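You operate a simulated robot arm through the tools that you are given. There is no shell and no other tool. Be economical: measure what you need, move in short steps, check, and stop when the job is done.

You are at the controls of a simulated robot arm. One attempt, no reset.

TASK
Load the block from the yellow frame and leave the ready lamp green.
Fine: clamped in the locked jig, slide in and locked, depth dial at 8 mm, ready button pressed.

It is judged by the outcome, as a careful person would: the job done as asked, and still so three seconds after it is handed in. It fails if anything else is knocked over, pushed out of place, dropped, spilled or broken.

THE ROBOT
A 6-joint arm with a two-finger parallel gripper, fixed in place. Base frame: the origin is at the foot of the arm, x ahead of it, y to its left, z up; the work surface is at about z = 0. Lengths are in cm, angles in degrees, forces in N, time in s.
With the tool pointing down near the work surface it reaches from about 14 to 58 cm from the base axis. Its first joint turns from -66.0 to 66.0 degrees. Payload 2.1 kg.
The tool frame sits at the grasp point between the pads (the TCP): z along the fingers, y along the line on which they close. The tips reach 3 cm beyond it. Largest opening 9.4 cm; finger width 2.8, thickness 1; the body of the gripper, 5 by 9.6 cm, starts 5.5 cm behind the TCP.
Orientation is that of the tool frame in the base frame, as [roll, pitch, yaw] about the fixed x, y, z axes, in that order (R = Rz(yaw) Ry(pitch) Rx(roll)). With the fingers straight down and closing along the base's y, the tool's x points along the base's -x, its y along +y and its z along -z.

THE INTERFACE
- The arm moves only by the tool play_rows. Its argument "increments" is one flat list of numbers, 7 for each row, row after row: the turn, a rotation vector about the base's x, y, z in degrees, then the shift along the base's x, y, z in cm, then the finger opening in cm, from 0 to 9.4. In form: [wx, wy, wz, dx, dy, dz, grip, wx, wy, wz, dx, dy, dz, grip, ...]. A call has 1 to 8 rows; each row is the pose to reach, as a shift and turn from the pose commanded when the call began. A row lasts 0.2 s, in which the tool goes at most 5 cm and 8.6 degrees; a call with a longer step from one row to the next is refused whole, and so is a gripper value outside its range. Where a pose cannot be reached the arm comes as near as it can. A force on the tool above 70 N (or 10 N above the force at the start of the call, whichever is more), or a blocked arm, ends the call early, and 0.2 s more pass. Each finger travels about 7.2 cm/s and halts on what it meets, pressing with about 30 N; the grip force reading is that of the motor and also rises with nothing between the fingers. The clock runs only during rows and for 0.2 s after the last one: add rows that repeat a pose to give the fingers time. It gives the time, the measured TCP pose, the force on the tool (base axes), the opening and the grip force at its end, in the units of the frame above (readings bear some noise), with the torque about the TCP (base axes, N m) and any sound that the robot's microphone picked up.
- Cameras (640 x 400 px; columns grow to the right, rows downward): "scene" is fixed at [5.6, -36.72, 48.38]; the picture's right is [0.80, -0.60, 0.00], its down [-0.29, -0.39, -0.87] and it looks along [0.52, 0.70, -0.49] (base axes); focal length 318 px, centre (320, 200). "wrist" rides on the gripper at [7.6, 1.4, -10.2] in the tool frame; the picture's right is [-0.18, 0.98, 0.00], its down [-0.75, -0.14, -0.64] and it looks along [-0.63, -0.12, 0.77] (tool axes); focal length 243 px, centre (320, 200). There is no depth. A picture from a camera that has moved, and an enlarged one, comes with that camera's place and axes in the base frame and with its lens. The place of the scene camera against the robot may be out by one fixed shift of up to 1.2 cm in any direction.
- camera(camera): a new picture of that camera. It takes no simulated time.
- inspect(camera, box): a new picture of the part [left, top, right, bottom] of that camera's present view, enlarged. It takes no simulated time.
- close_job(): hands the job in; it is judged then, once.

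Go step by step. Nothing tells you positions but the pictures and the camera data: compare them with the known pose of the tool, close in by small moves and look again before you grip or let go. The budget is 120 turns and 76 pictures, counting those below and the enlarged ones. Unless the task says otherwise, let go and move clear before handing in.

The tools are called after "Request:" as name(argument=value, ...) on one line, values as JSON. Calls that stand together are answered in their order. play_rows: Moves the arm, as the interface text tells. Its arguments: {"type":"object","properties":{"increments":{"type":"array","items":{"type":"number"}}},"required":["increments"]} The other tools are called the same way: camera (camera) takes a picture; inspect (camera, box) takes an enlarged picture of a part of a camera's view; close_job () hands the job in.

At the start:

```text
time_s: 0.0
tool_pos: [28.66, 18.87, 34.66]
orientation: [180.0, 0.0, 180.0]
contact_force: [-0.5, -0.7, -0.3]
moment: [0.0, -0.02, -0.02]
finger_gap: 9.4
gripper_force: 0.1
```

scene: 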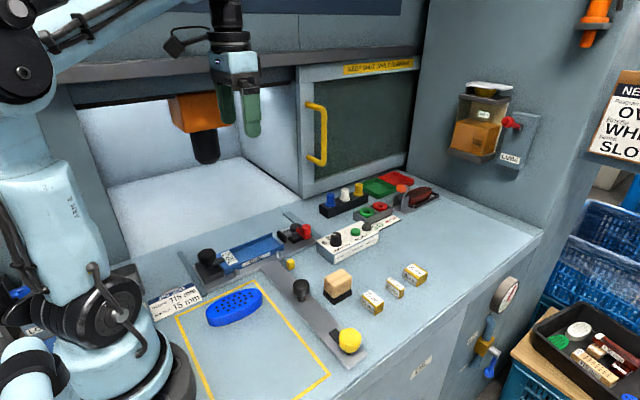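
wrist: 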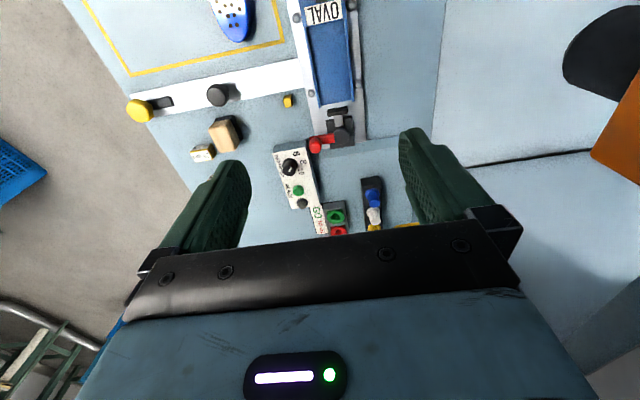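

I see a panel with a yellow frame holding a blue oval block, a jig, a slide, and a control box with a dial and buttons. I'll enlarge these first.

Request:
inspect(camera="scene", box=[140, 200, 380, 400])

Request:
inspect(camera="scene", box=[270, 160, 450, 310])

Request:
inspect(camera="wrist", box=[100, 0, 420, 240])

```text
2.00 times, centred on (260, 300) of scene
camera zoom: at [5.6, -36.72, 48.38], right [0.8, -0.6, 0.0], down [-0.29, -0.39, -0.87], along [0.52, 0.7, -0.49], focal length 637 px, centre (440, 0)
```

zoom: 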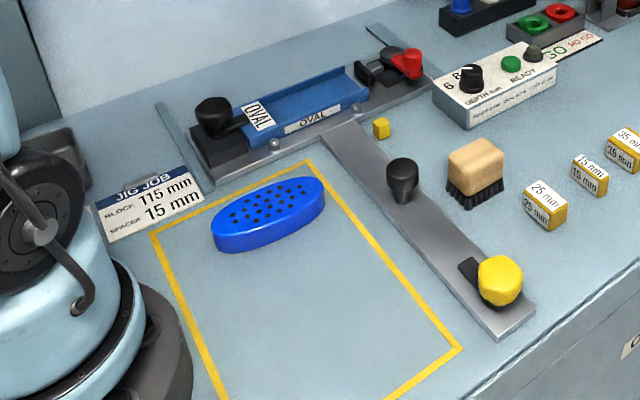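

```text
2.67 times, centred on (360, 235) of scene
camera zoom: at [5.6, -36.72, 48.38], right [0.8, -0.6, 0.0], down [-0.29, -0.39, -0.87], along [0.52, 0.7, -0.49], focal length 849 px, centre (213, 107)
```

zoom: 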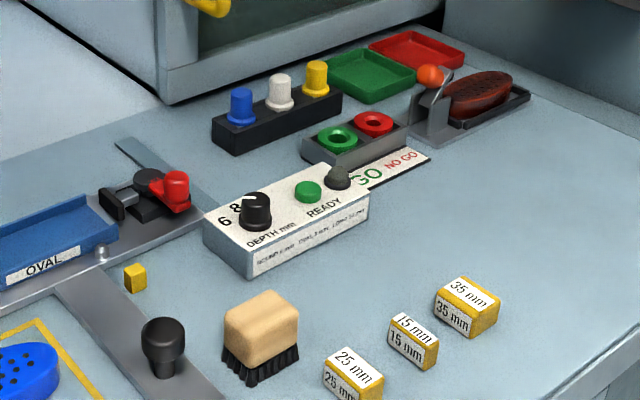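

```text
1.67 times, centred on (260, 120) of wrist
camera zoom: at [21.06, 20.36, 44.89], right [0.18, 0.98, 0.0], down [0.75, -0.14, 0.64], along [0.63, -0.12, -0.77], focal length 404 px, centre (420, 333)
```

zoom: 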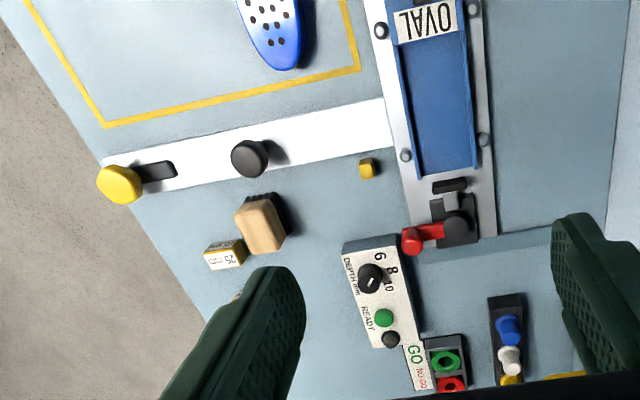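

I want to read the signs and look closer at the jig ends before moving.

Request:
inspect(camera="scene", box=[440, 60, 640, 185])

Request:
inspect(camera="scene", box=[170, 200, 330, 300])

Request:
inspect(camera="wrist", box=[260, 0, 420, 100])

Request:
inspect(camera="wrist", box=[260, 90, 420, 240])

Request:
inspect(camera="scene", box=[310, 205, 400, 265])

```text
3.20 times, centred on (540, 122) of scene
camera zoom: at [5.6, -36.72, 48.38], right [0.8, -0.6, 0.0], down [-0.29, -0.39, -0.87], along [0.52, 0.7, -0.49], focal length 1019 px, centre (-384, 448)
```

zoom: 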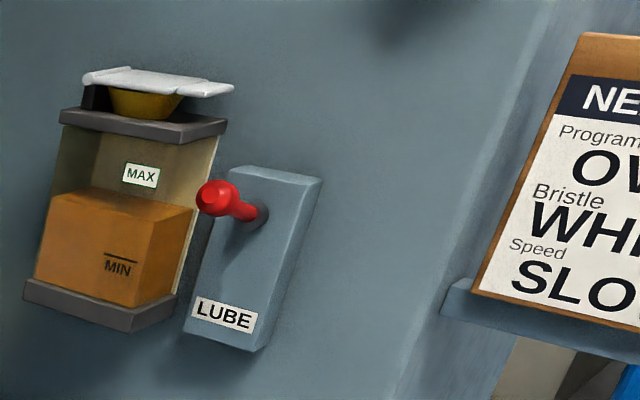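

```text
4.00 times, centred on (250, 250) of scene
camera zoom: at [5.6, -36.72, 48.38], right [0.8, -0.6, 0.0], down [-0.29, -0.39, -0.87], along [0.52, 0.7, -0.49], focal length 1274 px, centre (600, 0)
```

zoom: 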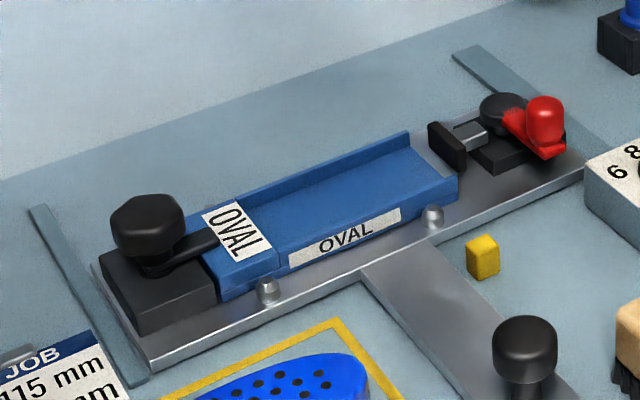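

```text
4.00 times, centred on (340, 50) of wrist
camera zoom: at [21.06, 20.36, 44.89], right [0.18, 0.98, 0.0], down [0.75, -0.14, 0.64], along [0.63, -0.12, -0.77], focal length 970 px, centre (240, 800)
```

zoom: 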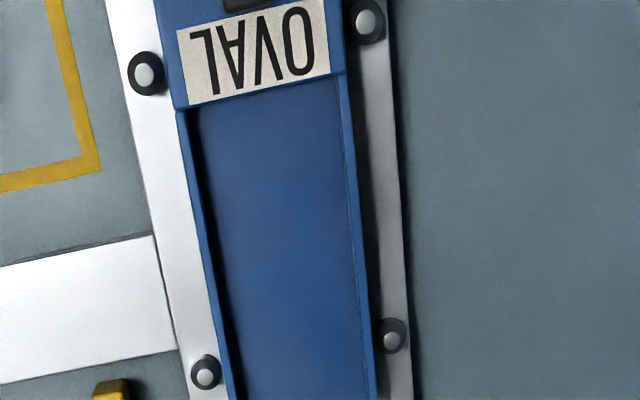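

```text
2.67 times, centred on (340, 165) of wrist
camera zoom: at [21.06, 20.36, 44.89], right [0.18, 0.98, 0.0], down [0.75, -0.14, 0.64], along [0.63, -0.12, -0.77], focal length 647 px, centre (267, 293)
```

zoom: 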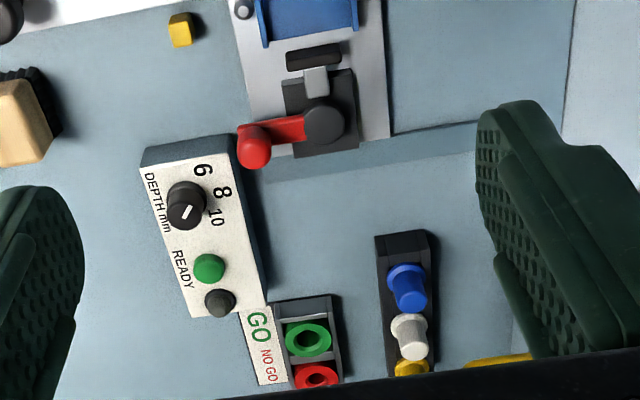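

```text
6.67 times, centred on (355, 235) of scene
camera zoom: at [5.6, -36.72, 48.38], right [0.8, -0.6, 0.0], down [-0.29, -0.39, -0.87], along [0.52, 0.7, -0.49], focal length 2122 px, centre (87, -33)
```

zoom: 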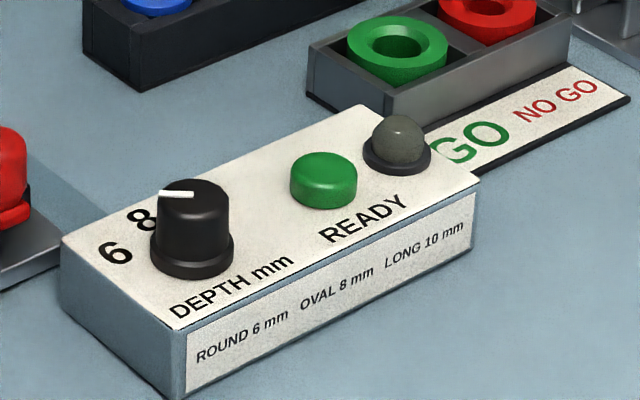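

The job card says 115 mm block plus 15 mm spacer. The jig lies along x at about (20–38, 17.5), with the block near (18, 6). I'll move back and up to look down at all of this.

Request:
play_rows(increments=[0, 0, 0, -4, -2, 0, 9.4, 0, 0, 0, -8, -4, 0, 9.4, 0, 0, 0, -12, -6, 0, 9.4, 0, 0, 0, -12, -6, 0, 9.4])

Request:
camera(camera="wrist")

```text
time_s: 1.0
tool_pos: [16.64, 13.18, 34.76]
orientation: [-179.9, 0.1, 180.0]
contact_force: [0.6, -0.5, -0.3]
moment: [0.02, -0.03, 0.01]
finger_gap: 9.39
gripper_force: 0.1
```

```text
65 pictures are left
camera wrist: at [9.07, 14.56, 44.97], right [0.18, 0.98, 0.0], down [0.75, -0.14, 0.64], along [0.63, -0.12, -0.77], focal length 243 px, centre (320, 200)
```

wrist: 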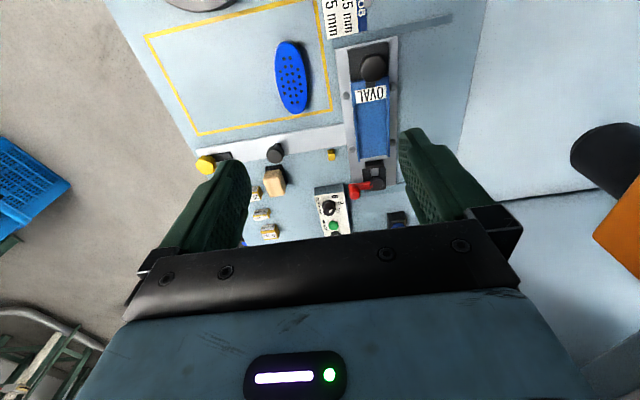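

Good overview. I'll enlarge the block/jig and the controls.

Request:
inspect(camera="wrist", box=[260, 0, 420, 100])

Request:
inspect(camera="wrist", box=[300, 90, 410, 160])

Request:
inspect(camera="wrist", box=[190, 140, 400, 250])

```text
4.00 times, centred on (340, 50) of wrist
camera zoom: at [9.07, 14.56, 44.97], right [0.18, 0.98, 0.0], down [0.75, -0.14, 0.64], along [0.63, -0.12, -0.77], focal length 970 px, centre (240, 800)
```

zoom: 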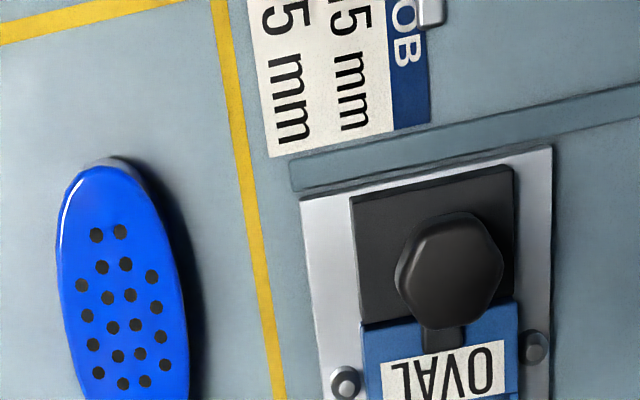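

```text
5.71 times, centred on (355, 125) of wrist
camera zoom: at [9.07, 14.56, 44.97], right [0.18, 0.98, 0.0], down [0.75, -0.14, 0.64], along [0.63, -0.12, -0.77], focal length 1386 px, centre (120, 629)
```

zoom: 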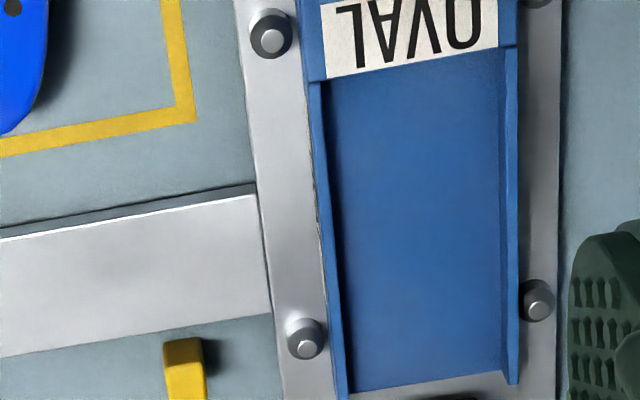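

```text
3.05 times, centred on (295, 195) of wrist
camera zoom: at [9.07, 14.56, 44.97], right [0.18, 0.98, 0.0], down [0.75, -0.14, 0.64], along [0.63, -0.12, -0.77], focal length 739 px, centre (396, 215)
```

zoom: 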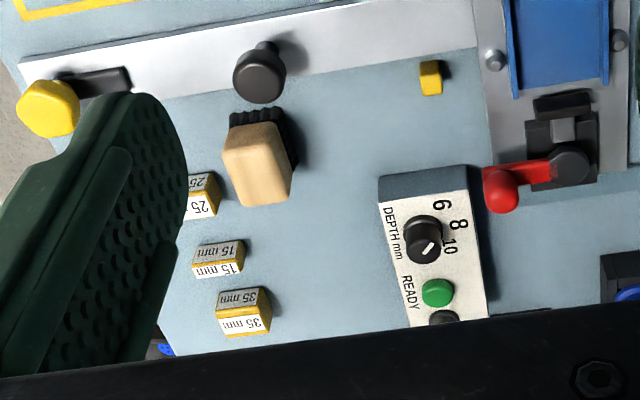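

The jig nest sits about x 24–36, y 20.5; the block is around (18.5, 8.3) almost along x. The lever with the yellow knob is near (30, -12.5), the handle near (30.4, 1.8), and the 15 mm spacer near (46.8, -7). I'll approach above the block to measure it.

Request:
play_rows(increments=[0, 0, 0, 0.5, -1.5, -4.5, 9.4, 0, 0, 0, 1, -3, -9, 9.4, 0, 0, 0, 1.5, -4.8, -13, 9.4, 0, 0, 0, 1.8, -4.8, -17, 9.4, 0, 0, 0, 1.8, -4.8, -20, 9.4, 0, 0, 0, 1.8, -4.8, -22, 9.4])

Request:
camera(camera="wrist")

Request:
inspect(camera="scene", box=[170, 220, 330, 320])

```text
time_s: 2.4
tool_pos: [18.36, 8.14, 12.63]
orientation: [180.0, -0.1, -180.0]
contact_force: [0.3, 0.3, 0.2]
moment: [0.02, -0.01, -0.04]
finger_gap: 9.39
gripper_force: 0.1
```

```text
61 pictures are left
camera wrist: at [10.8, 9.58, 22.99], right [0.18, 0.98, 0.0], down [0.75, -0.14, 0.64], along [0.63, -0.12, -0.77], focal length 243 px, centre (320, 200)
```

wrist: 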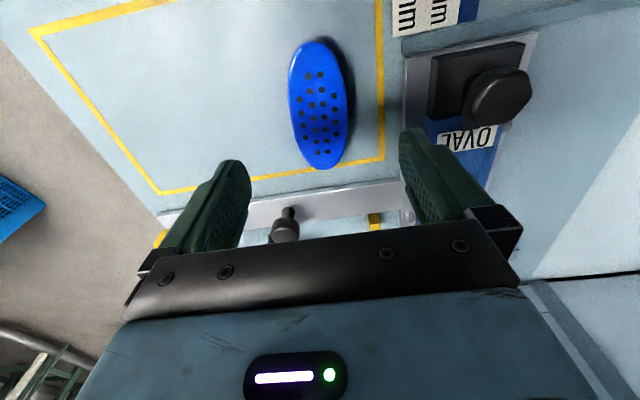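

```text
4.00 times, centred on (250, 270) of scene
camera zoom: at [5.6, -36.72, 48.38], right [0.8, -0.6, 0.0], down [-0.29, -0.39, -0.87], along [0.52, 0.7, -0.49], focal length 1274 px, centre (600, -80)
```

zoom: 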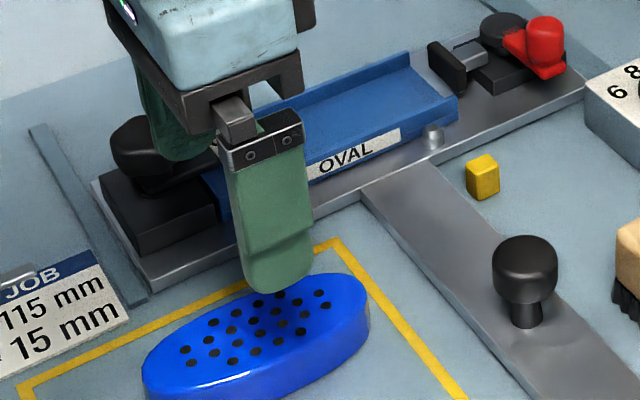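

The block's centre is about (18.4, 8.1), top at about z 2.7, turned about -3.4°. The nest walls are low, so I'll grip only the upper part of the block. Going down now.

Request:
play_rows(increments=[0, 0, -3.4, 0, 0.05, -4, 8.0, 0, 0, -3.4, 0, 0.05, -6.5, 7.0, 0, 0, -3.4, 0, 0.05, -8.2, 7.0, 0, 0, -3.4, 0, 0.05, -8.2, 7.0])

Request:
camera(camera="wrist")

Request:
inspect(camera="scene", box=[170, 220, 330, 320])

```text
time_s: 3.4
tool_pos: [18.49, 8.09, 4.33]
orientation: [180.0, 0.0, 176.6]
contact_force: [0.4, -0.7, -0.5]
moment: [-0.04, -0.03, -0.02]
finger_gap: 7.01
gripper_force: 0.0
```

```text
59 pictures are left
camera wrist: at [10.95, 10.04, 14.73], right [0.24, 0.97, 0.0], down [0.74, -0.19, 0.64], along [0.62, -0.16, -0.77], focal length 243 px, centre (320, 200)
```

wrist: 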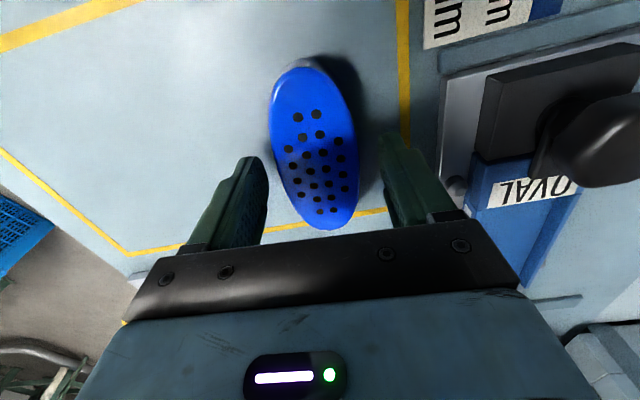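

```text
4.00 times, centred on (250, 270) of scene
camera zoom: at [5.6, -36.72, 48.38], right [0.8, -0.6, 0.0], down [-0.29, -0.39, -0.87], along [0.52, 0.7, -0.49], focal length 1274 px, centre (600, -80)
```

zoom: 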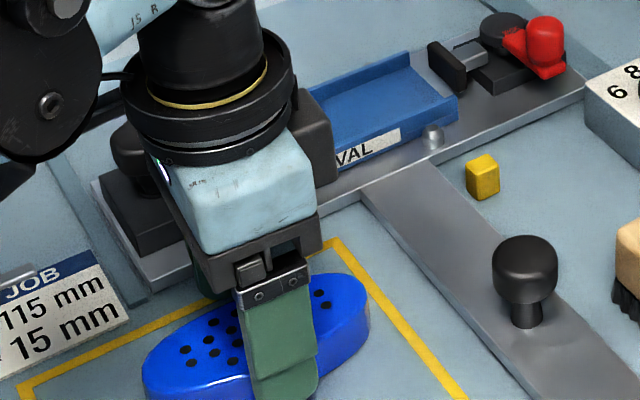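

The fingers straddle the block well centred. Closing the grip.

Request:
play_rows(increments=[0, 0, -0.5, -0.15, 0, 0.2, 5.0, 0, 0, -0.5, -0.15, 0, 0.2, 3.0, 0, 0, -0.5, -0.15, 0, 0.2, 3.0, 0, 0, -0.5, -0.15, 0, 0.2, 3.0])

```text
time_s: 4.4
tool_pos: [18.39, 8.18, 4.81]
orientation: [180.0, 0.0, 176.1]
contact_force: [-0.2, -0.1, 0.5]
moment: [-0.01, 0.0, -0.01]
finger_gap: 4.89
gripper_force: 29.9
```

Gripped at 4.9 cm. I'll lift and carry it above the nest, squaring it to x.

Request:
play_rows(increments=[0, 0, 0, 0, 0, 4, 3, 0, 0, 0, 0, 0, 8.5, 3, 0, 0, 2, 2.5, 3, 11, 3, 0, 0, 4, 5, 6, 11, 3, 0, 0, 4, 8, 9.5, 11, 3, 0, 0, 4, 11.5, 12.3, 11, 3, 0, 0, 4, 11.5, 12.3, 11, 3])

Request:
camera(camera="wrist")

Request:
camera(camera="scene")

```text
time_s: 6.0
tool_pos: [29.93, 20.39, 15.74]
orientation: [180.0, 0.1, -179.9]
contact_force: [0.2, 0.5, -0.8]
moment: [0.03, 0.0, -0.01]
finger_gap: 4.88
gripper_force: 28.9
```

```text
57 pictures are left
camera wrist: at [22.29, 21.87, 26.0], right [0.18, 0.98, 0.0], down [0.75, -0.14, 0.64], along [0.63, -0.12, -0.77], focal length 243 px, centre (320, 200)
```

wrist: 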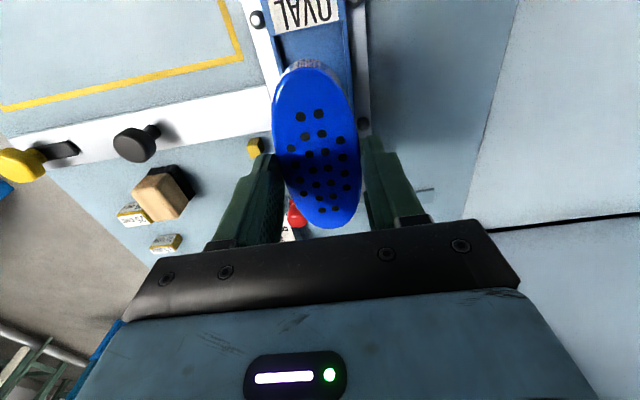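

```text
56 pictures are left
```

scene: 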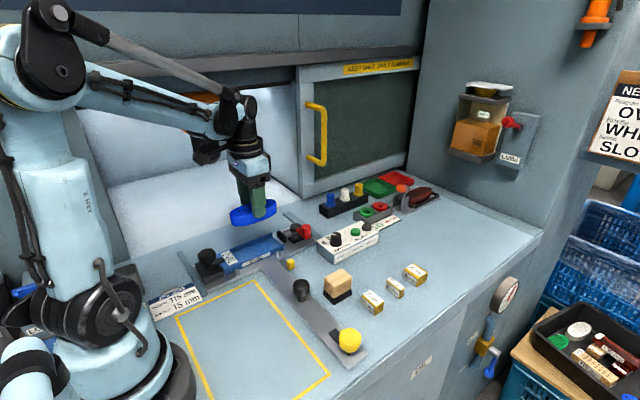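

Request:
inspect(camera="wrist", box=[240, 0, 400, 140])

Request:
inspect(camera="scene", box=[190, 210, 320, 291])

```text
2.86 times, centred on (320, 70) of wrist
camera zoom: at [22.29, 21.87, 26.0], right [0.18, 0.98, 0.0], down [0.75, -0.14, 0.64], along [0.63, -0.12, -0.77], focal length 693 px, centre (320, 571)
```

zoom: 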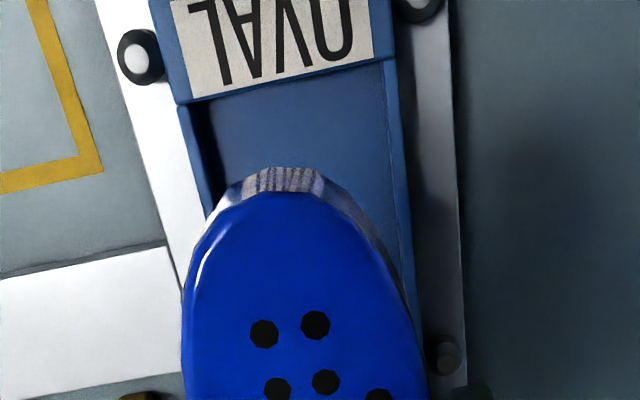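

```text
4.92 times, centred on (255, 250) of scene
camera zoom: at [5.61, -36.72, 48.38], right [0.8, -0.6, 0.0], down [-0.29, -0.39, -0.87], along [0.52, 0.7, -0.49], focal length 1567 px, centre (640, -49)
```

zoom: 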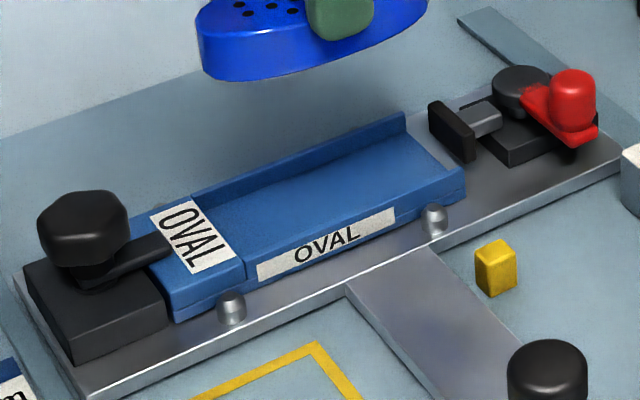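

The nest stop face is at x≈23.95 and the centreline at y≈20.43; the block end sits about 5.4–5.7 cm ahead of the tool. I'll lower the block to just above the floor.

Request:
play_rows(increments=[0, 0, 0, 0, 0, -4, 3, 0, 0, 0, 0, 0, -7.5, 3, 0, 0, 0, 0, 0, -7.5, 3])

Request:
camera(camera="wrist")

Request:
inspect(camera="scene", box=[190, 200, 320, 281])

```text
time_s: 6.8
tool_pos: [29.87, 20.41, 8.14]
orientation: [-179.9, 0.0, -179.9]
contact_force: [-0.3, 0.1, -0.2]
moment: [0.0, 0.0, 0.02]
finger_gap: 4.89
gripper_force: 30.1
```

```text
53 pictures are left
camera wrist: at [22.24, 21.83, 18.42], right [0.18, 0.98, 0.0], down [0.75, -0.14, 0.64], along [0.63, -0.12, -0.77], focal length 243 px, centre (320, 200)
```

wrist: 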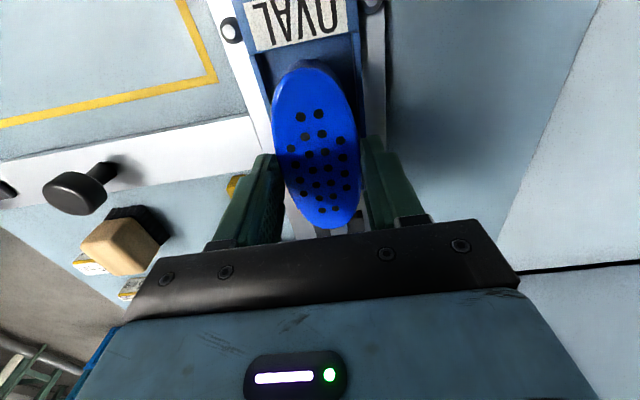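

```text
4.92 times, centred on (255, 240) of scene
camera zoom: at [5.6, -36.72, 48.38], right [0.8, -0.6, 0.0], down [-0.29, -0.39, -0.87], along [0.52, 0.7, -0.49], focal length 1567 px, centre (640, 1)
```

zoom: 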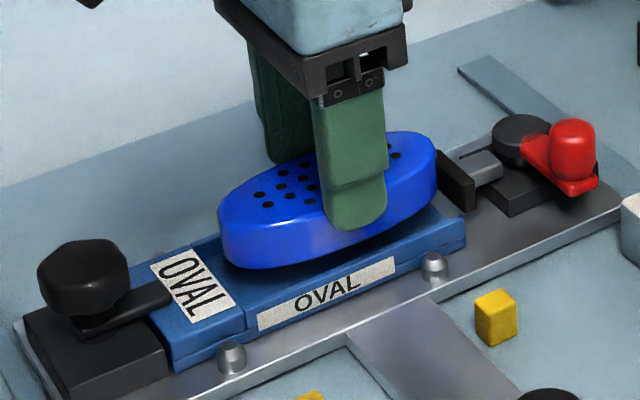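

Aligned over the tray. Lowering gently to contact.

Request:
play_rows(increments=[0, 0, 0, -0.05, 0.02, -1.0, 3, 0, 0, 0, -0.05, 0.02, -1.5, 3, 0, 0, 0, -0.05, 0.02, -1.8, 3, 0, 0, 0, -0.05, 0.02, -1.8, 3])

```text
time_s: 7.8
tool_pos: [29.84, 20.48, 6.44]
orientation: [180.0, 0.0, -179.8]
contact_force: [-1.9, -1.0, 21.3]
moment: [0.0, 0.05, -0.03]
finger_gap: 4.86
gripper_force: 29.6
```

Request:
inspect(camera="wrist", box=[220, 0, 420, 250])

Request:
inspect(camera="scene", box=[190, 200, 320, 281])

```text
1.60 times, centred on (320, 125) of wrist
camera zoom: at [22.21, 21.96, 16.63], right [0.18, 0.98, 0.0], down [0.75, -0.14, 0.64], along [0.63, -0.12, -0.77], focal length 388 px, centre (320, 320)
```

zoom: 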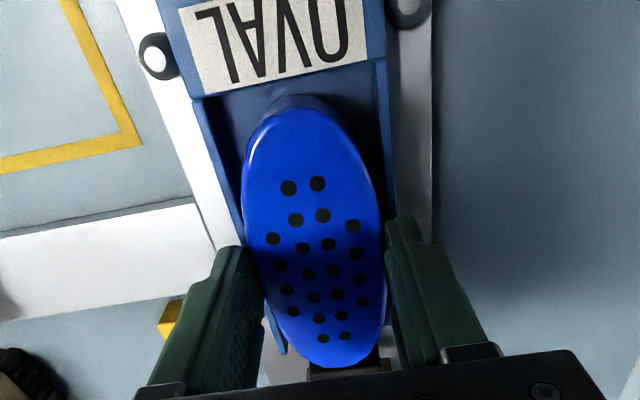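

```text
4.92 times, centred on (255, 240) of scene
camera zoom: at [5.6, -36.73, 48.38], right [0.8, -0.6, 0.0], down [-0.29, -0.39, -0.87], along [0.52, 0.7, -0.49], focal length 1567 px, centre (640, 1)
```

zoom: 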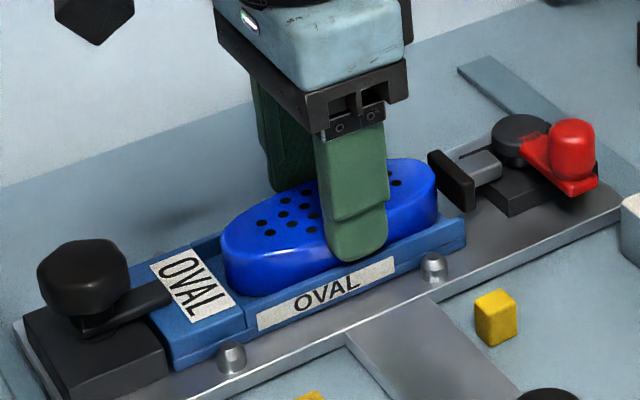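

The block sits on the tray floor between the walls with about 0.5 cm gap to the stop. I'll ease off the downward load and slide it toward the stop.

Request:
play_rows(increments=[0, 0, 0, 0, 0, 0.1, 3, 0, 0, 0, -0.2, 0, 0.1, 3, 0, 0, 0, -0.4, 0, 0.1, 3, 0, 0, 0, -0.4, 0, 0.1, 3])

```text
time_s: 8.8
tool_pos: [29.29, 20.49, 6.55]
orientation: [-180.0, 0.1, -179.9]
contact_force: [0.9, -0.3, -1.4]
moment: [0.04, -0.04, -0.04]
finger_gap: 4.89
gripper_force: 29.5
```

Request:
play_rows(increments=[0, 0, 0, -0.06, 0, 0, 3, 0, 0, 0, -0.12, 0, 0, 3, 0, 0, 0, -0.12, 0, 0, 3])

Request:
inspect(camera="wrist", box=[220, 0, 420, 250])

```text
time_s: 9.6
tool_pos: [29.38, 20.39, 6.32]
orientation: [180.0, 0.2, 180.0]
contact_force: [10.0, 0.0, -0.8]
moment: [0.0, -0.33, -0.03]
finger_gap: 4.88
gripper_force: 30.8
```

```text
1.60 times, centred on (320, 125) of wrist
camera zoom: at [21.66, 21.96, 16.67], right [0.18, 0.98, 0.0], down [0.75, -0.14, 0.64], along [0.63, -0.12, -0.76], focal length 388 px, centre (320, 320)
```

zoom: 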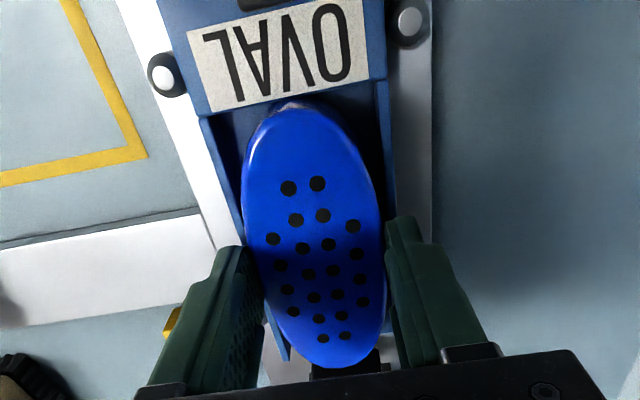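

Block is against the stop (10 N contact). Releasing and lifting straight up.

Request:
play_rows(increments=[0, 0, 0, 0.05, 0, 0, 5.5, 0, 0, 0, 0.05, 0, 0, 6.5, 0, 0, 0, 0.05, 0, 0, 6.5, 0, 0, 0, 0.05, 0, 3, 6.5, 0, 0, 0, 0.05, 0, 7, 6.5, 0, 0, 0, 0.05, 0, 11, 6.5, 0, 0, 0, 0.05, 0, 11, 6.5])

Request:
camera(camera="wrist")

```text
time_s: 11.2
tool_pos: [29.33, 20.4, 17.55]
orientation: [180.0, 0.0, -179.9]
contact_force: [-0.3, -0.1, 0.3]
moment: [0.0, -0.03, 0.05]
finger_gap: 6.5
gripper_force: 0.0
```

```text
48 pictures are left
camera wrist: at [21.74, 21.79, 27.81], right [0.18, 0.98, 0.0], down [0.75, -0.14, 0.64], along [0.63, -0.12, -0.77], focal length 243 px, centre (320, 200)
```

wrist: 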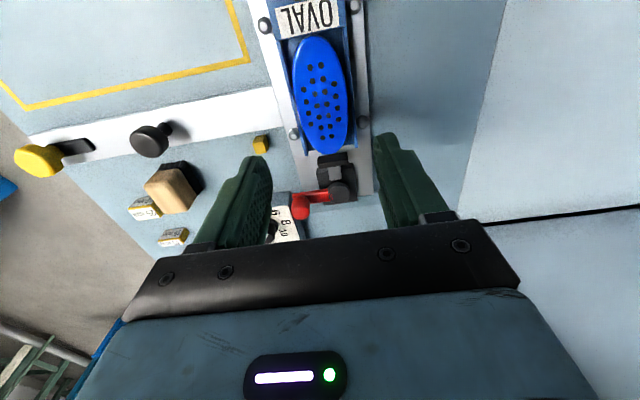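

Block is loaded. Now to the 15 mm spacer near (46.8, -7).

Request:
play_rows(increments=[0, 0, 0, 2, -4, 1, 6.5, 0, 0, 0, 4, -8, 1, 6.5, 0, 0, 0, 6, -12, 1, 6.5, 0, 0, 0, 8, -16, 1, 6.5, 0, 0, 0, 10, -20, 1, 6.5, 0, 0, 0, 13, -24, 1, 6.5, 0, 0, 0, 16, -27.4, 0, 6.5, 0, 0, 0, 16, -27.4, 0, 6.5])

Request:
camera(camera="wrist")

Request:
inspect(camera="scene", box=[350, 250, 450, 320])

```text
time_s: 13.0
tool_pos: [45.3, -7.09, 17.32]
orientation: [-180.0, 0.0, -179.8]
contact_force: [0.6, 0.3, -1.8]
moment: [0.02, 0.01, 0.01]
finger_gap: 6.49
gripper_force: 0.0
```

```text
47 pictures are left
camera wrist: at [37.68, -5.64, 27.5], right [0.18, 0.98, 0.0], down [0.75, -0.14, 0.64], along [0.63, -0.12, -0.77], focal length 243 px, centre (320, 200)
```

wrist: 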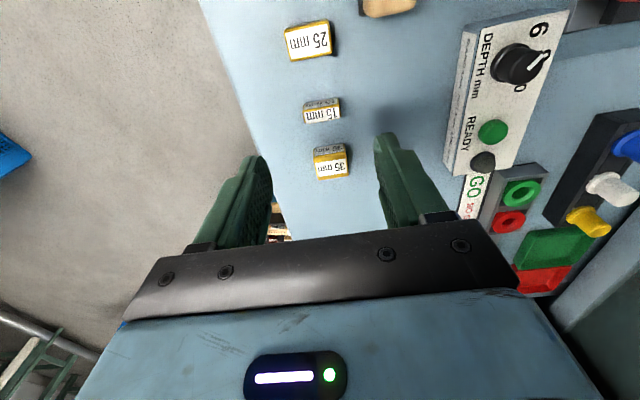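

```text
5.71 times, centred on (400, 285) of scene
camera zoom: at [5.6, -36.73, 48.38], right [0.8, -0.6, 0.0], down [-0.29, -0.39, -0.87], along [0.52, 0.7, -0.49], focal length 1819 px, centre (-137, -286)
```

zoom: 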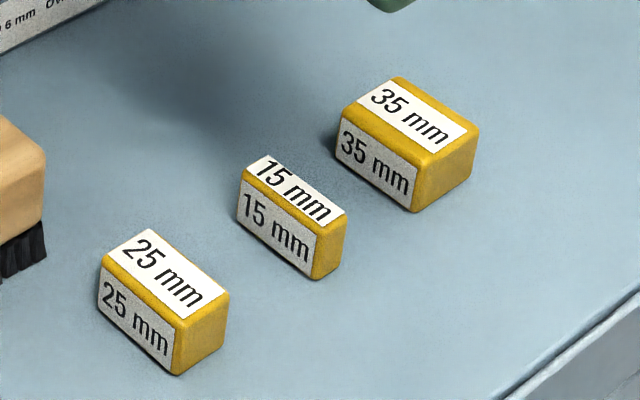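

The 15 mm spacer is at about (47.1, -7.2), thin side along x and long side along y. I'll go lower to check before gripping.

Request:
play_rows(increments=[0, 0, 0, 0.9, 0, -4, 6.5, 0, 0, 0, 1.8, -0.1, -8, 6.5, 0, 0, 0, 1.8, -0.1, -10, 6.5, 0, 0, 0, 1.8, -0.1, -10, 6.5])

Request:
camera(camera="wrist")

Request:
inspect(camera="scene", box=[350, 230, 450, 300])

```text
time_s: 14.0
tool_pos: [47.16, -7.03, 7.02]
orientation: [180.0, 0.0, -179.9]
contact_force: [0.4, 0.4, 0.5]
moment: [-0.02, -0.01, -0.01]
finger_gap: 6.5
gripper_force: 0.1
```

```text
45 pictures are left
camera wrist: at [39.62, -5.59, 17.36], right [0.18, 0.98, 0.0], down [0.75, -0.14, 0.64], along [0.63, -0.12, -0.77], focal length 243 px, centre (320, 200)
```

wrist: 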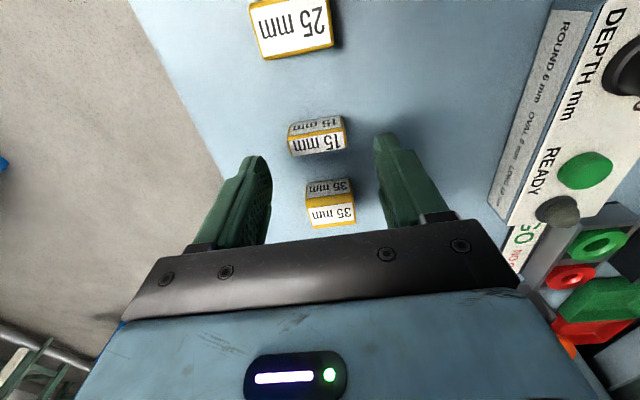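

```text
5.71 times, centred on (400, 265) of scene
camera zoom: at [5.6, -36.72, 48.38], right [0.8, -0.6, 0.0], down [-0.29, -0.39, -0.87], along [0.52, 0.7, -0.49], focal length 1819 px, centre (-137, -171)
```

zoom: 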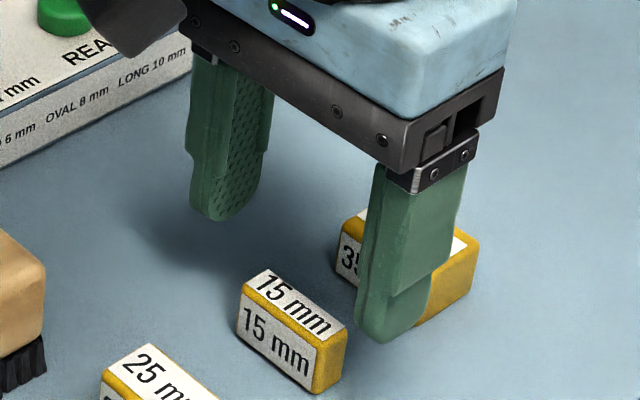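

Spacer is square to the axes and about 4 cm long, centred under the tool. Going down to grip its upper half.

Request:
play_rows(increments=[0, 0, 0, 0, -0.05, -2, 6.5, 0, 0, 0, 0, -0.05, -3.3, 6.5, 0, 0, 0, 0, -0.05, -3.3, 6.5])

Request:
camera(camera="wrist")

Request:
inspect(camera="scene", box=[350, 230, 450, 300])

```text
time_s: 14.8
tool_pos: [47.29, -7.01, 4.02]
orientation: [-180.0, 0.0, -179.9]
contact_force: [-0.1, 0.3, 1.1]
moment: [-0.01, -0.02, -0.01]
finger_gap: 6.51
gripper_force: 0.0
```

```text
43 pictures are left
camera wrist: at [39.62, -5.61, 14.22], right [0.18, 0.98, 0.0], down [0.75, -0.14, 0.64], along [0.63, -0.12, -0.77], focal length 243 px, centre (320, 200)
```

wrist: 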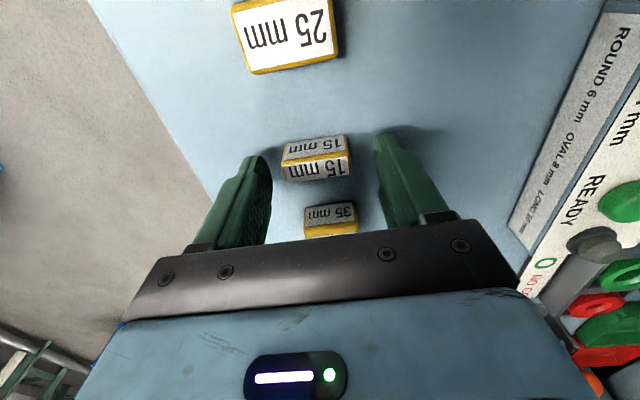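

```text
5.71 times, centred on (400, 265) of scene
camera zoom: at [5.6, -36.72, 48.38], right [0.8, -0.6, 0.0], down [-0.29, -0.39, -0.87], along [0.52, 0.7, -0.49], focal length 1819 px, centre (-137, -171)
```

zoom: 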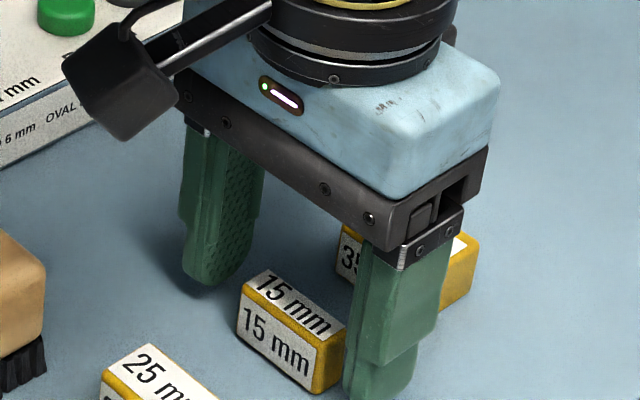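

Aligned. Closing and lifting.

Request:
play_rows(increments=[0, 0, 0, 0, -0.1, 0, 5.0, 0, 0, 0, 0, -0.1, 0, 3.0, 0, 0, 0, 0, -0.1, 0, 2.5, 0, 0, 0, 0, -0.1, 0, 2.5, 0, 0, 0, 0, -0.1, 4, 2.5, 0, 0, 0, 0, -0.1, 9, 2.5, 0, 0, 0, 0, -0.1, 13, 2.5])

Request:
camera(camera="wrist")

```text
time_s: 16.4
tool_pos: [47.15, -7.11, 17.25]
orientation: [-180.0, -0.1, -179.9]
contact_force: [-0.4, -0.4, 0.1]
moment: [-0.01, -0.01, 0.0]
finger_gap: 3.87
gripper_force: 30.4
```

```text
41 pictures are left
camera wrist: at [39.5, -5.74, 27.42], right [0.18, 0.98, 0.0], down [0.75, -0.14, 0.64], along [0.63, -0.12, -0.77], focal length 243 px, centre (320, 200)
```

wrist: 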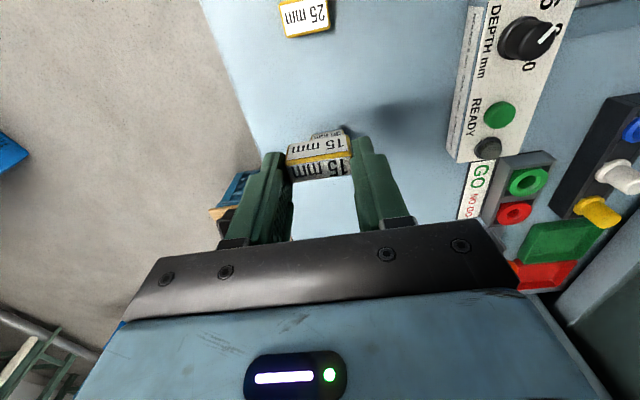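

Spacer held (3.87 cm). Moving above the jig, slightly behind the gap, to measure it.

Request:
play_rows(increments=[0, 0, 0, -2, 4, 1, 2.5, 0, 0, 0, -4, 8, 1, 2.5, 0, 0, 0, -6, 12, 1, 2.5, 0, 0, 0, -8, 16, 1, 2.5, 0, 0, 0, -10, 20, 1, 2.5, 0, 0, 0, -12, 24, 1, 2.5, 0, 0, 0, -14, 27.5, 0, 2.5, 0, 0, 0, -14, 27.5, 0, 2.5])

Request:
camera(camera="wrist")

Request:
inspect(camera="scene", box=[250, 200, 330, 260])

```text
time_s: 18.2
tool_pos: [33.13, 20.34, 17.03]
orientation: [-180.0, 0.0, -179.8]
contact_force: [-0.4, -0.8, -0.2]
moment: [-0.01, 0.02, -0.03]
finger_gap: 3.88
gripper_force: 30.1
```

```text
40 pictures are left
camera wrist: at [25.51, 21.79, 27.32], right [0.18, 0.98, 0.0], down [0.75, -0.14, 0.64], along [0.63, -0.12, -0.77], focal length 243 px, centre (320, 200)
```

wrist: 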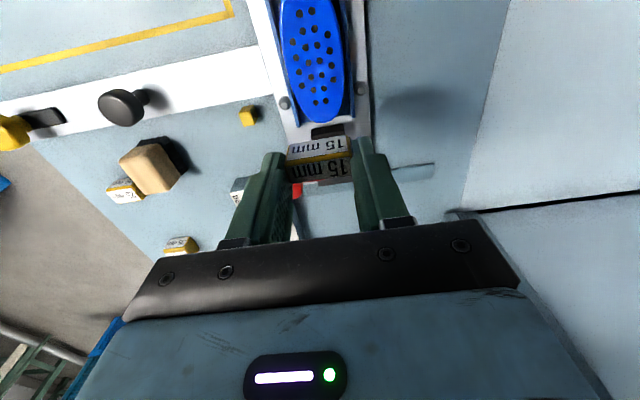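

```text
6.67 times, centred on (290, 230) of scene
camera zoom: at [5.6, -36.72, 48.38], right [0.8, -0.6, 0.0], down [-0.29, -0.39, -0.87], along [0.52, 0.7, -0.49], focal length 2122 px, centre (520, 0)
```

zoom: 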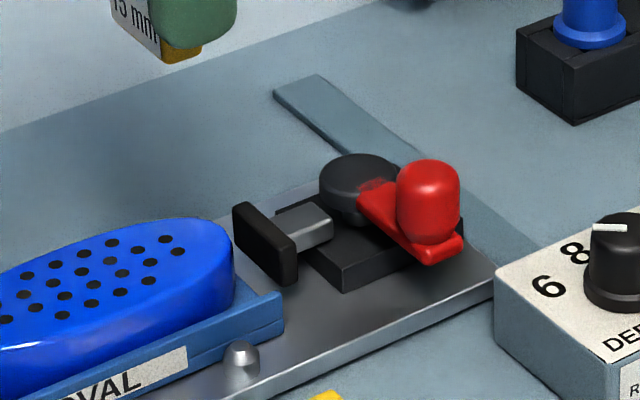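

Request:
inspect(camera="wrist", box=[260, 60, 400, 160])

```text
4.00 times, centred on (330, 110) of wrist
camera zoom: at [25.51, 21.79, 27.32], right [0.18, 0.98, 0.0], down [0.75, -0.14, 0.64], along [0.63, -0.12, -0.77], focal length 970 px, centre (280, 560)
```

zoom: 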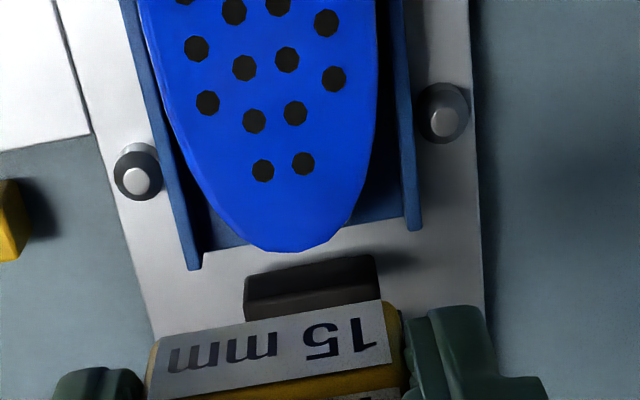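

The tray floor ends at x≈35.4 and the clamp pad is near 36.2, so I need the gap precisely. I'll put the camera straight above the gap for a vertical view.

Request:
play_rows(increments=[0, 0, 0, 4, 0, -1, 2.5, 0, 0, 0, 8, -1, -2.5, 2.5, 0, 0, 0, 10.3, -1.4, -4, 2.5, 0, 0, 0, 10.3, -1.4, -4, 2.5])

Request:
inspect(camera="wrist", box=[220, 0, 420, 125])

```text
time_s: 19.2
tool_pos: [43.52, 18.65, 13.1]
orientation: [179.9, 0.0, -179.8]
contact_force: [-0.2, 0.3, 0.5]
moment: [0.0, 0.0, -0.02]
finger_gap: 3.9
gripper_force: 30.1
```

```text
3.20 times, centred on (320, 62) of wrist
camera zoom: at [35.98, 20.14, 23.27], right [0.18, 0.98, 0.0], down [0.75, -0.14, 0.64], along [0.63, -0.12, -0.77], focal length 776 px, centre (320, 640)
```

zoom: 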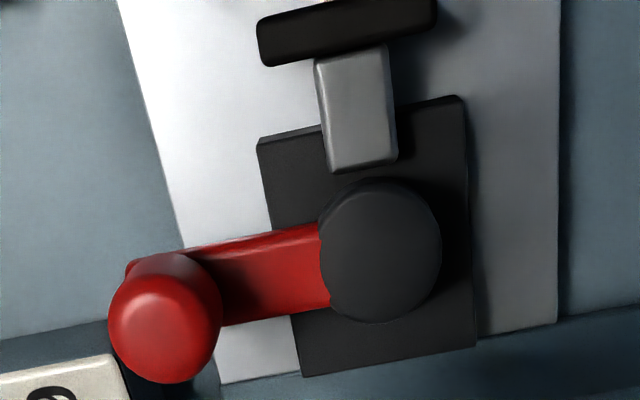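

Request:
play_rows(increments=[0, 0, 0, -1.2, 0, 0, 2.5, 0, 0, 0, -2.2, 0, 0, 2.5, 0, 0, 0, -2.2, 0, 0, 2.5])

Request:
inspect(camera="wrist", box=[220, 0, 420, 125])

```text
time_s: 20.0
tool_pos: [41.38, 18.68, 13.01]
orientation: [-179.9, 0.0, -179.9]
contact_force: [0.3, -0.4, 0.3]
moment: [-0.02, 0.02, 0.01]
finger_gap: 3.88
gripper_force: 30.3
```

```text
3.20 times, centred on (320, 62) of wrist
camera zoom: at [33.72, 20.14, 23.3], right [0.18, 0.98, 0.0], down [0.75, -0.14, 0.64], along [0.63, -0.12, -0.77], focal length 776 px, centre (320, 640)
```

zoom: 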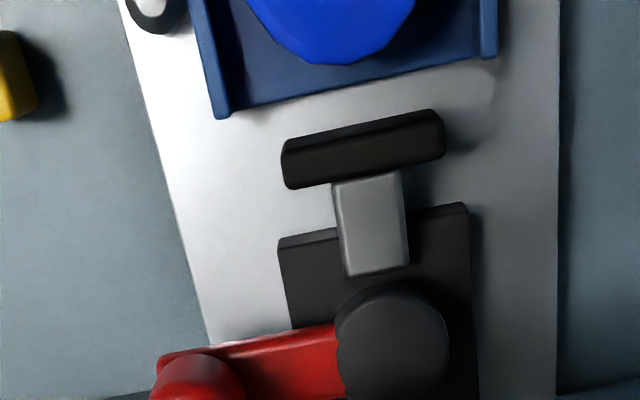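

The gap between block end (≈34.9) and pad (≈36.25) is only about 1.35 cm, so the clamp seems to be closed now and must be opened first. I'll park the spacer temporarily in the empty yellow frame at about (24, 6).

Request:
play_rows(increments=[0, 0, 0, -2, -1.5, 4, 2.5, 0, 0, 0, -5, -4, 5, 2.5, 0, 0, 0, -8.5, -6.5, 5, 2.5, 0, 0, 0, -12, -9.5, 5, 2.5, 0, 0, 0, -15, -12.5, 3, 2.5, 0, 0, 0, -17, -12.7, -1, 2.5, 0, 0, 0, -17, -12.7, -5, 2.5, 0, 0, 0, -17, -12.7, -8.5, 2.5])

Request:
play_rows(increments=[0, 0, 0, 0, 0, -0.4, 2.5, 0, 0, 0, 0, 0, -0.65, 2.5, 0, 0, 0, 0, 0, -0.65, 2.5])

```text
time_s: 21.8
tool_pos: [24.26, 6.01, 4.59]
orientation: [179.9, 0.1, -180.0]
contact_force: [0.2, -0.3, -0.2]
moment: [0.0, 0.03, 0.01]
finger_gap: 3.89
gripper_force: 29.6
```

```text
time_s: 22.6
tool_pos: [24.18, 6.12, 3.94]
orientation: [-180.0, 0.0, -179.8]
contact_force: [-0.7, -1.2, 7.2]
moment: [-0.04, 0.03, -0.01]
finger_gap: 3.86
gripper_force: 30.1
```

Spacer rests on the table. Releasing and lifting, then I'll go to the red clamp lever (knob ≈(40.7, 15.7), hub ≈(40.7, 20.7)).

Request:
play_rows(increments=[0, 0, 0, 0, 0, 0.05, 5, 0, 0, 0, 0, 0, 0.05, 5.5, 0, 0, 0, 0, 0, 4, 5.5, 0, 0, 0, 0, 0, 8, 5.5, 0, 0, -8, 3, 1, 10, 5.5, 0, 0, -16, 6, 3, 11, 5.5, 0, 0, -24, 9, 5, 11, 5.5, 0, 0, -32, 12, 7, 11, 5.5])

Request:
play_rows(increments=[0, 0, -8.3, 2, 1, 0, 5, 0, 0, -16.6, 4, 2, 0, 5, 0, 0, -24.9, 4.3, 2.5, 0, 5, 0, 0, -33.2, 4.3, 2.5, 0, 5, 0, 0, -41.5, 4.3, 2.5, 0, 5, 0, 0, -49.8, 4.3, 2.5, 0, 5, 0, 0, -58, 4.3, 2.5, 0, 5, 0, 0, -58, 4.3, 2.5, 0, 5])

Request:
camera(camera="wrist")

```text
time_s: 24.4
tool_pos: [36.57, 13.33, 15.11]
orientation: [-180.0, 0.0, 147.9]
contact_force: [-0.5, 0.1, 0.1]
moment: [-0.04, 0.01, -0.02]
finger_gap: 5.5
gripper_force: 0.0
```

```text
time_s: 26.2
tool_pos: [40.54, 15.78, 15.06]
orientation: [180.0, 0.0, 90.0]
contact_force: [-0.8, 0.2, 0.8]
moment: [-0.01, -0.02, -0.03]
finger_gap: 5.02
gripper_force: 0.0
```

```text
35 pictures are left
camera wrist: at [41.9, 23.39, 25.29], right [0.98, -0.18, 0.0], down [-0.14, -0.75, 0.64], along [-0.12, -0.63, -0.77], focal length 243 px, centre (320, 200)
```

wrist: 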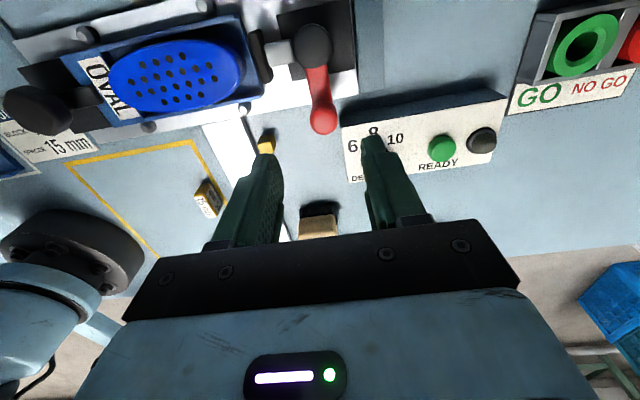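

Fingers straddle the red knob in view; knob is at about (40.73, 15.65), top near z 5–5.5. I'll lower around it, keeping clear of the control box edge (y≈14.1).

Request:
play_rows(increments=[0, 0, 0, 0.15, 0.15, -4, 4.4, 0, 0, 0, 0.15, 0.15, -7, 4.4, 0, 0, 0, 0.15, 0.15, -8.3, 4.4, 0, 0, 0, 0.15, 0.15, -8.3, 4.4])

Request:
camera(camera="wrist")

Request:
inspect(camera="scene", box=[250, 190, 350, 260])

```text
time_s: 27.2
tool_pos: [40.63, 15.85, 6.73]
orientation: [-180.0, 0.0, 90.1]
contact_force: [-0.1, 0.1, 0.2]
moment: [-0.01, 0.01, -0.02]
finger_gap: 4.42
gripper_force: 0.0
```

```text
34 pictures are left
camera wrist: at [42.12, 23.56, 16.93], right [0.98, -0.18, 0.0], down [-0.14, -0.75, 0.64], along [-0.12, -0.63, -0.77], focal length 243 px, centre (320, 200)
```

wrist: 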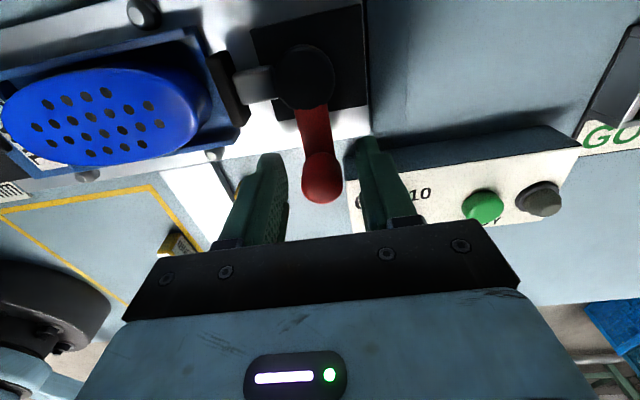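

```text
5.71 times, centred on (300, 225) of scene
camera zoom: at [5.6, -36.72, 48.38], right [0.8, -0.6, 0.0], down [-0.29, -0.39, -0.87], along [0.52, 0.7, -0.49], focal length 1819 px, centre (434, 57)
```

zoom: 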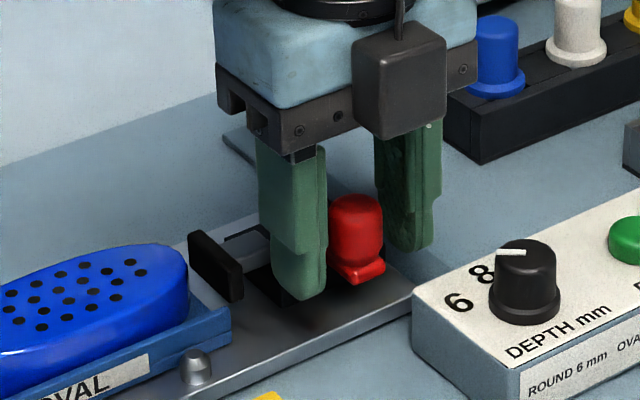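

Fingers are around the knob. Closing and trying a small turn toward +x.

Request:
play_rows(increments=[0, 0, 0, 0, 0, 0, 2.5, 0, 0, 0, 0, 0, 0, 1, 0, 0, 0, 0, 0, 0, 1, 0, 0, 4, 0.2, 0, 0, 1, 0, 0, 8, 0.4, 0.02, 0, 1, 0, 0, 8, 0.4, 0.02, 0, 1])

```text
time_s: 28.6
tool_pos: [41.04, 15.95, 6.67]
orientation: [179.9, 0.0, 98.1]
contact_force: [4.5, -1.8, -3.2]
moment: [-0.17, -0.17, -0.18]
finger_gap: 2.2
gripper_force: 44.9
```

Request:
play_rows(increments=[0, 0, 4, 0.65, 0.09, 0, 1, 0, 0, 12, 1.33, 0.28, 0, 1, 0, 0, 20, 1.97, 0.57, 0, 1, 0, 0, 20, 1.97, 0.57, 0, 1])

Request:
camera(camera="wrist")

```text
time_s: 29.6
tool_pos: [43.09, 16.31, 6.7]
orientation: [179.9, 0.0, 118.2]
contact_force: [-7.1, -1.9, 15.5]
moment: [0.06, 0.23, 0.31]
finger_gap: 2.19
gripper_force: 44.7
```

```text
32 pictures are left
camera wrist: at [40.69, 23.85, 16.94], right [0.95, 0.3, 0.0], down [0.23, -0.73, 0.64], along [0.19, -0.61, -0.77], focal length 243 px, centre (320, 200)
```

wrist: 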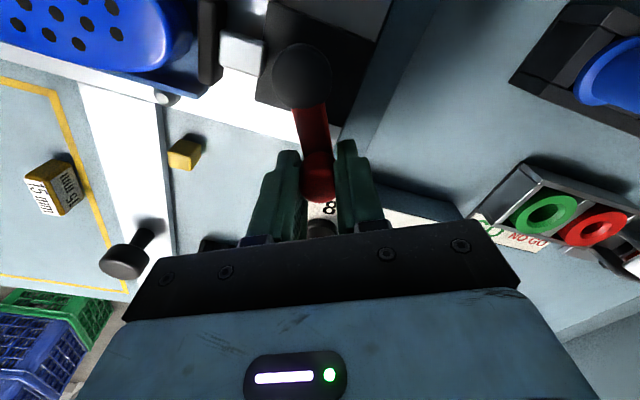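

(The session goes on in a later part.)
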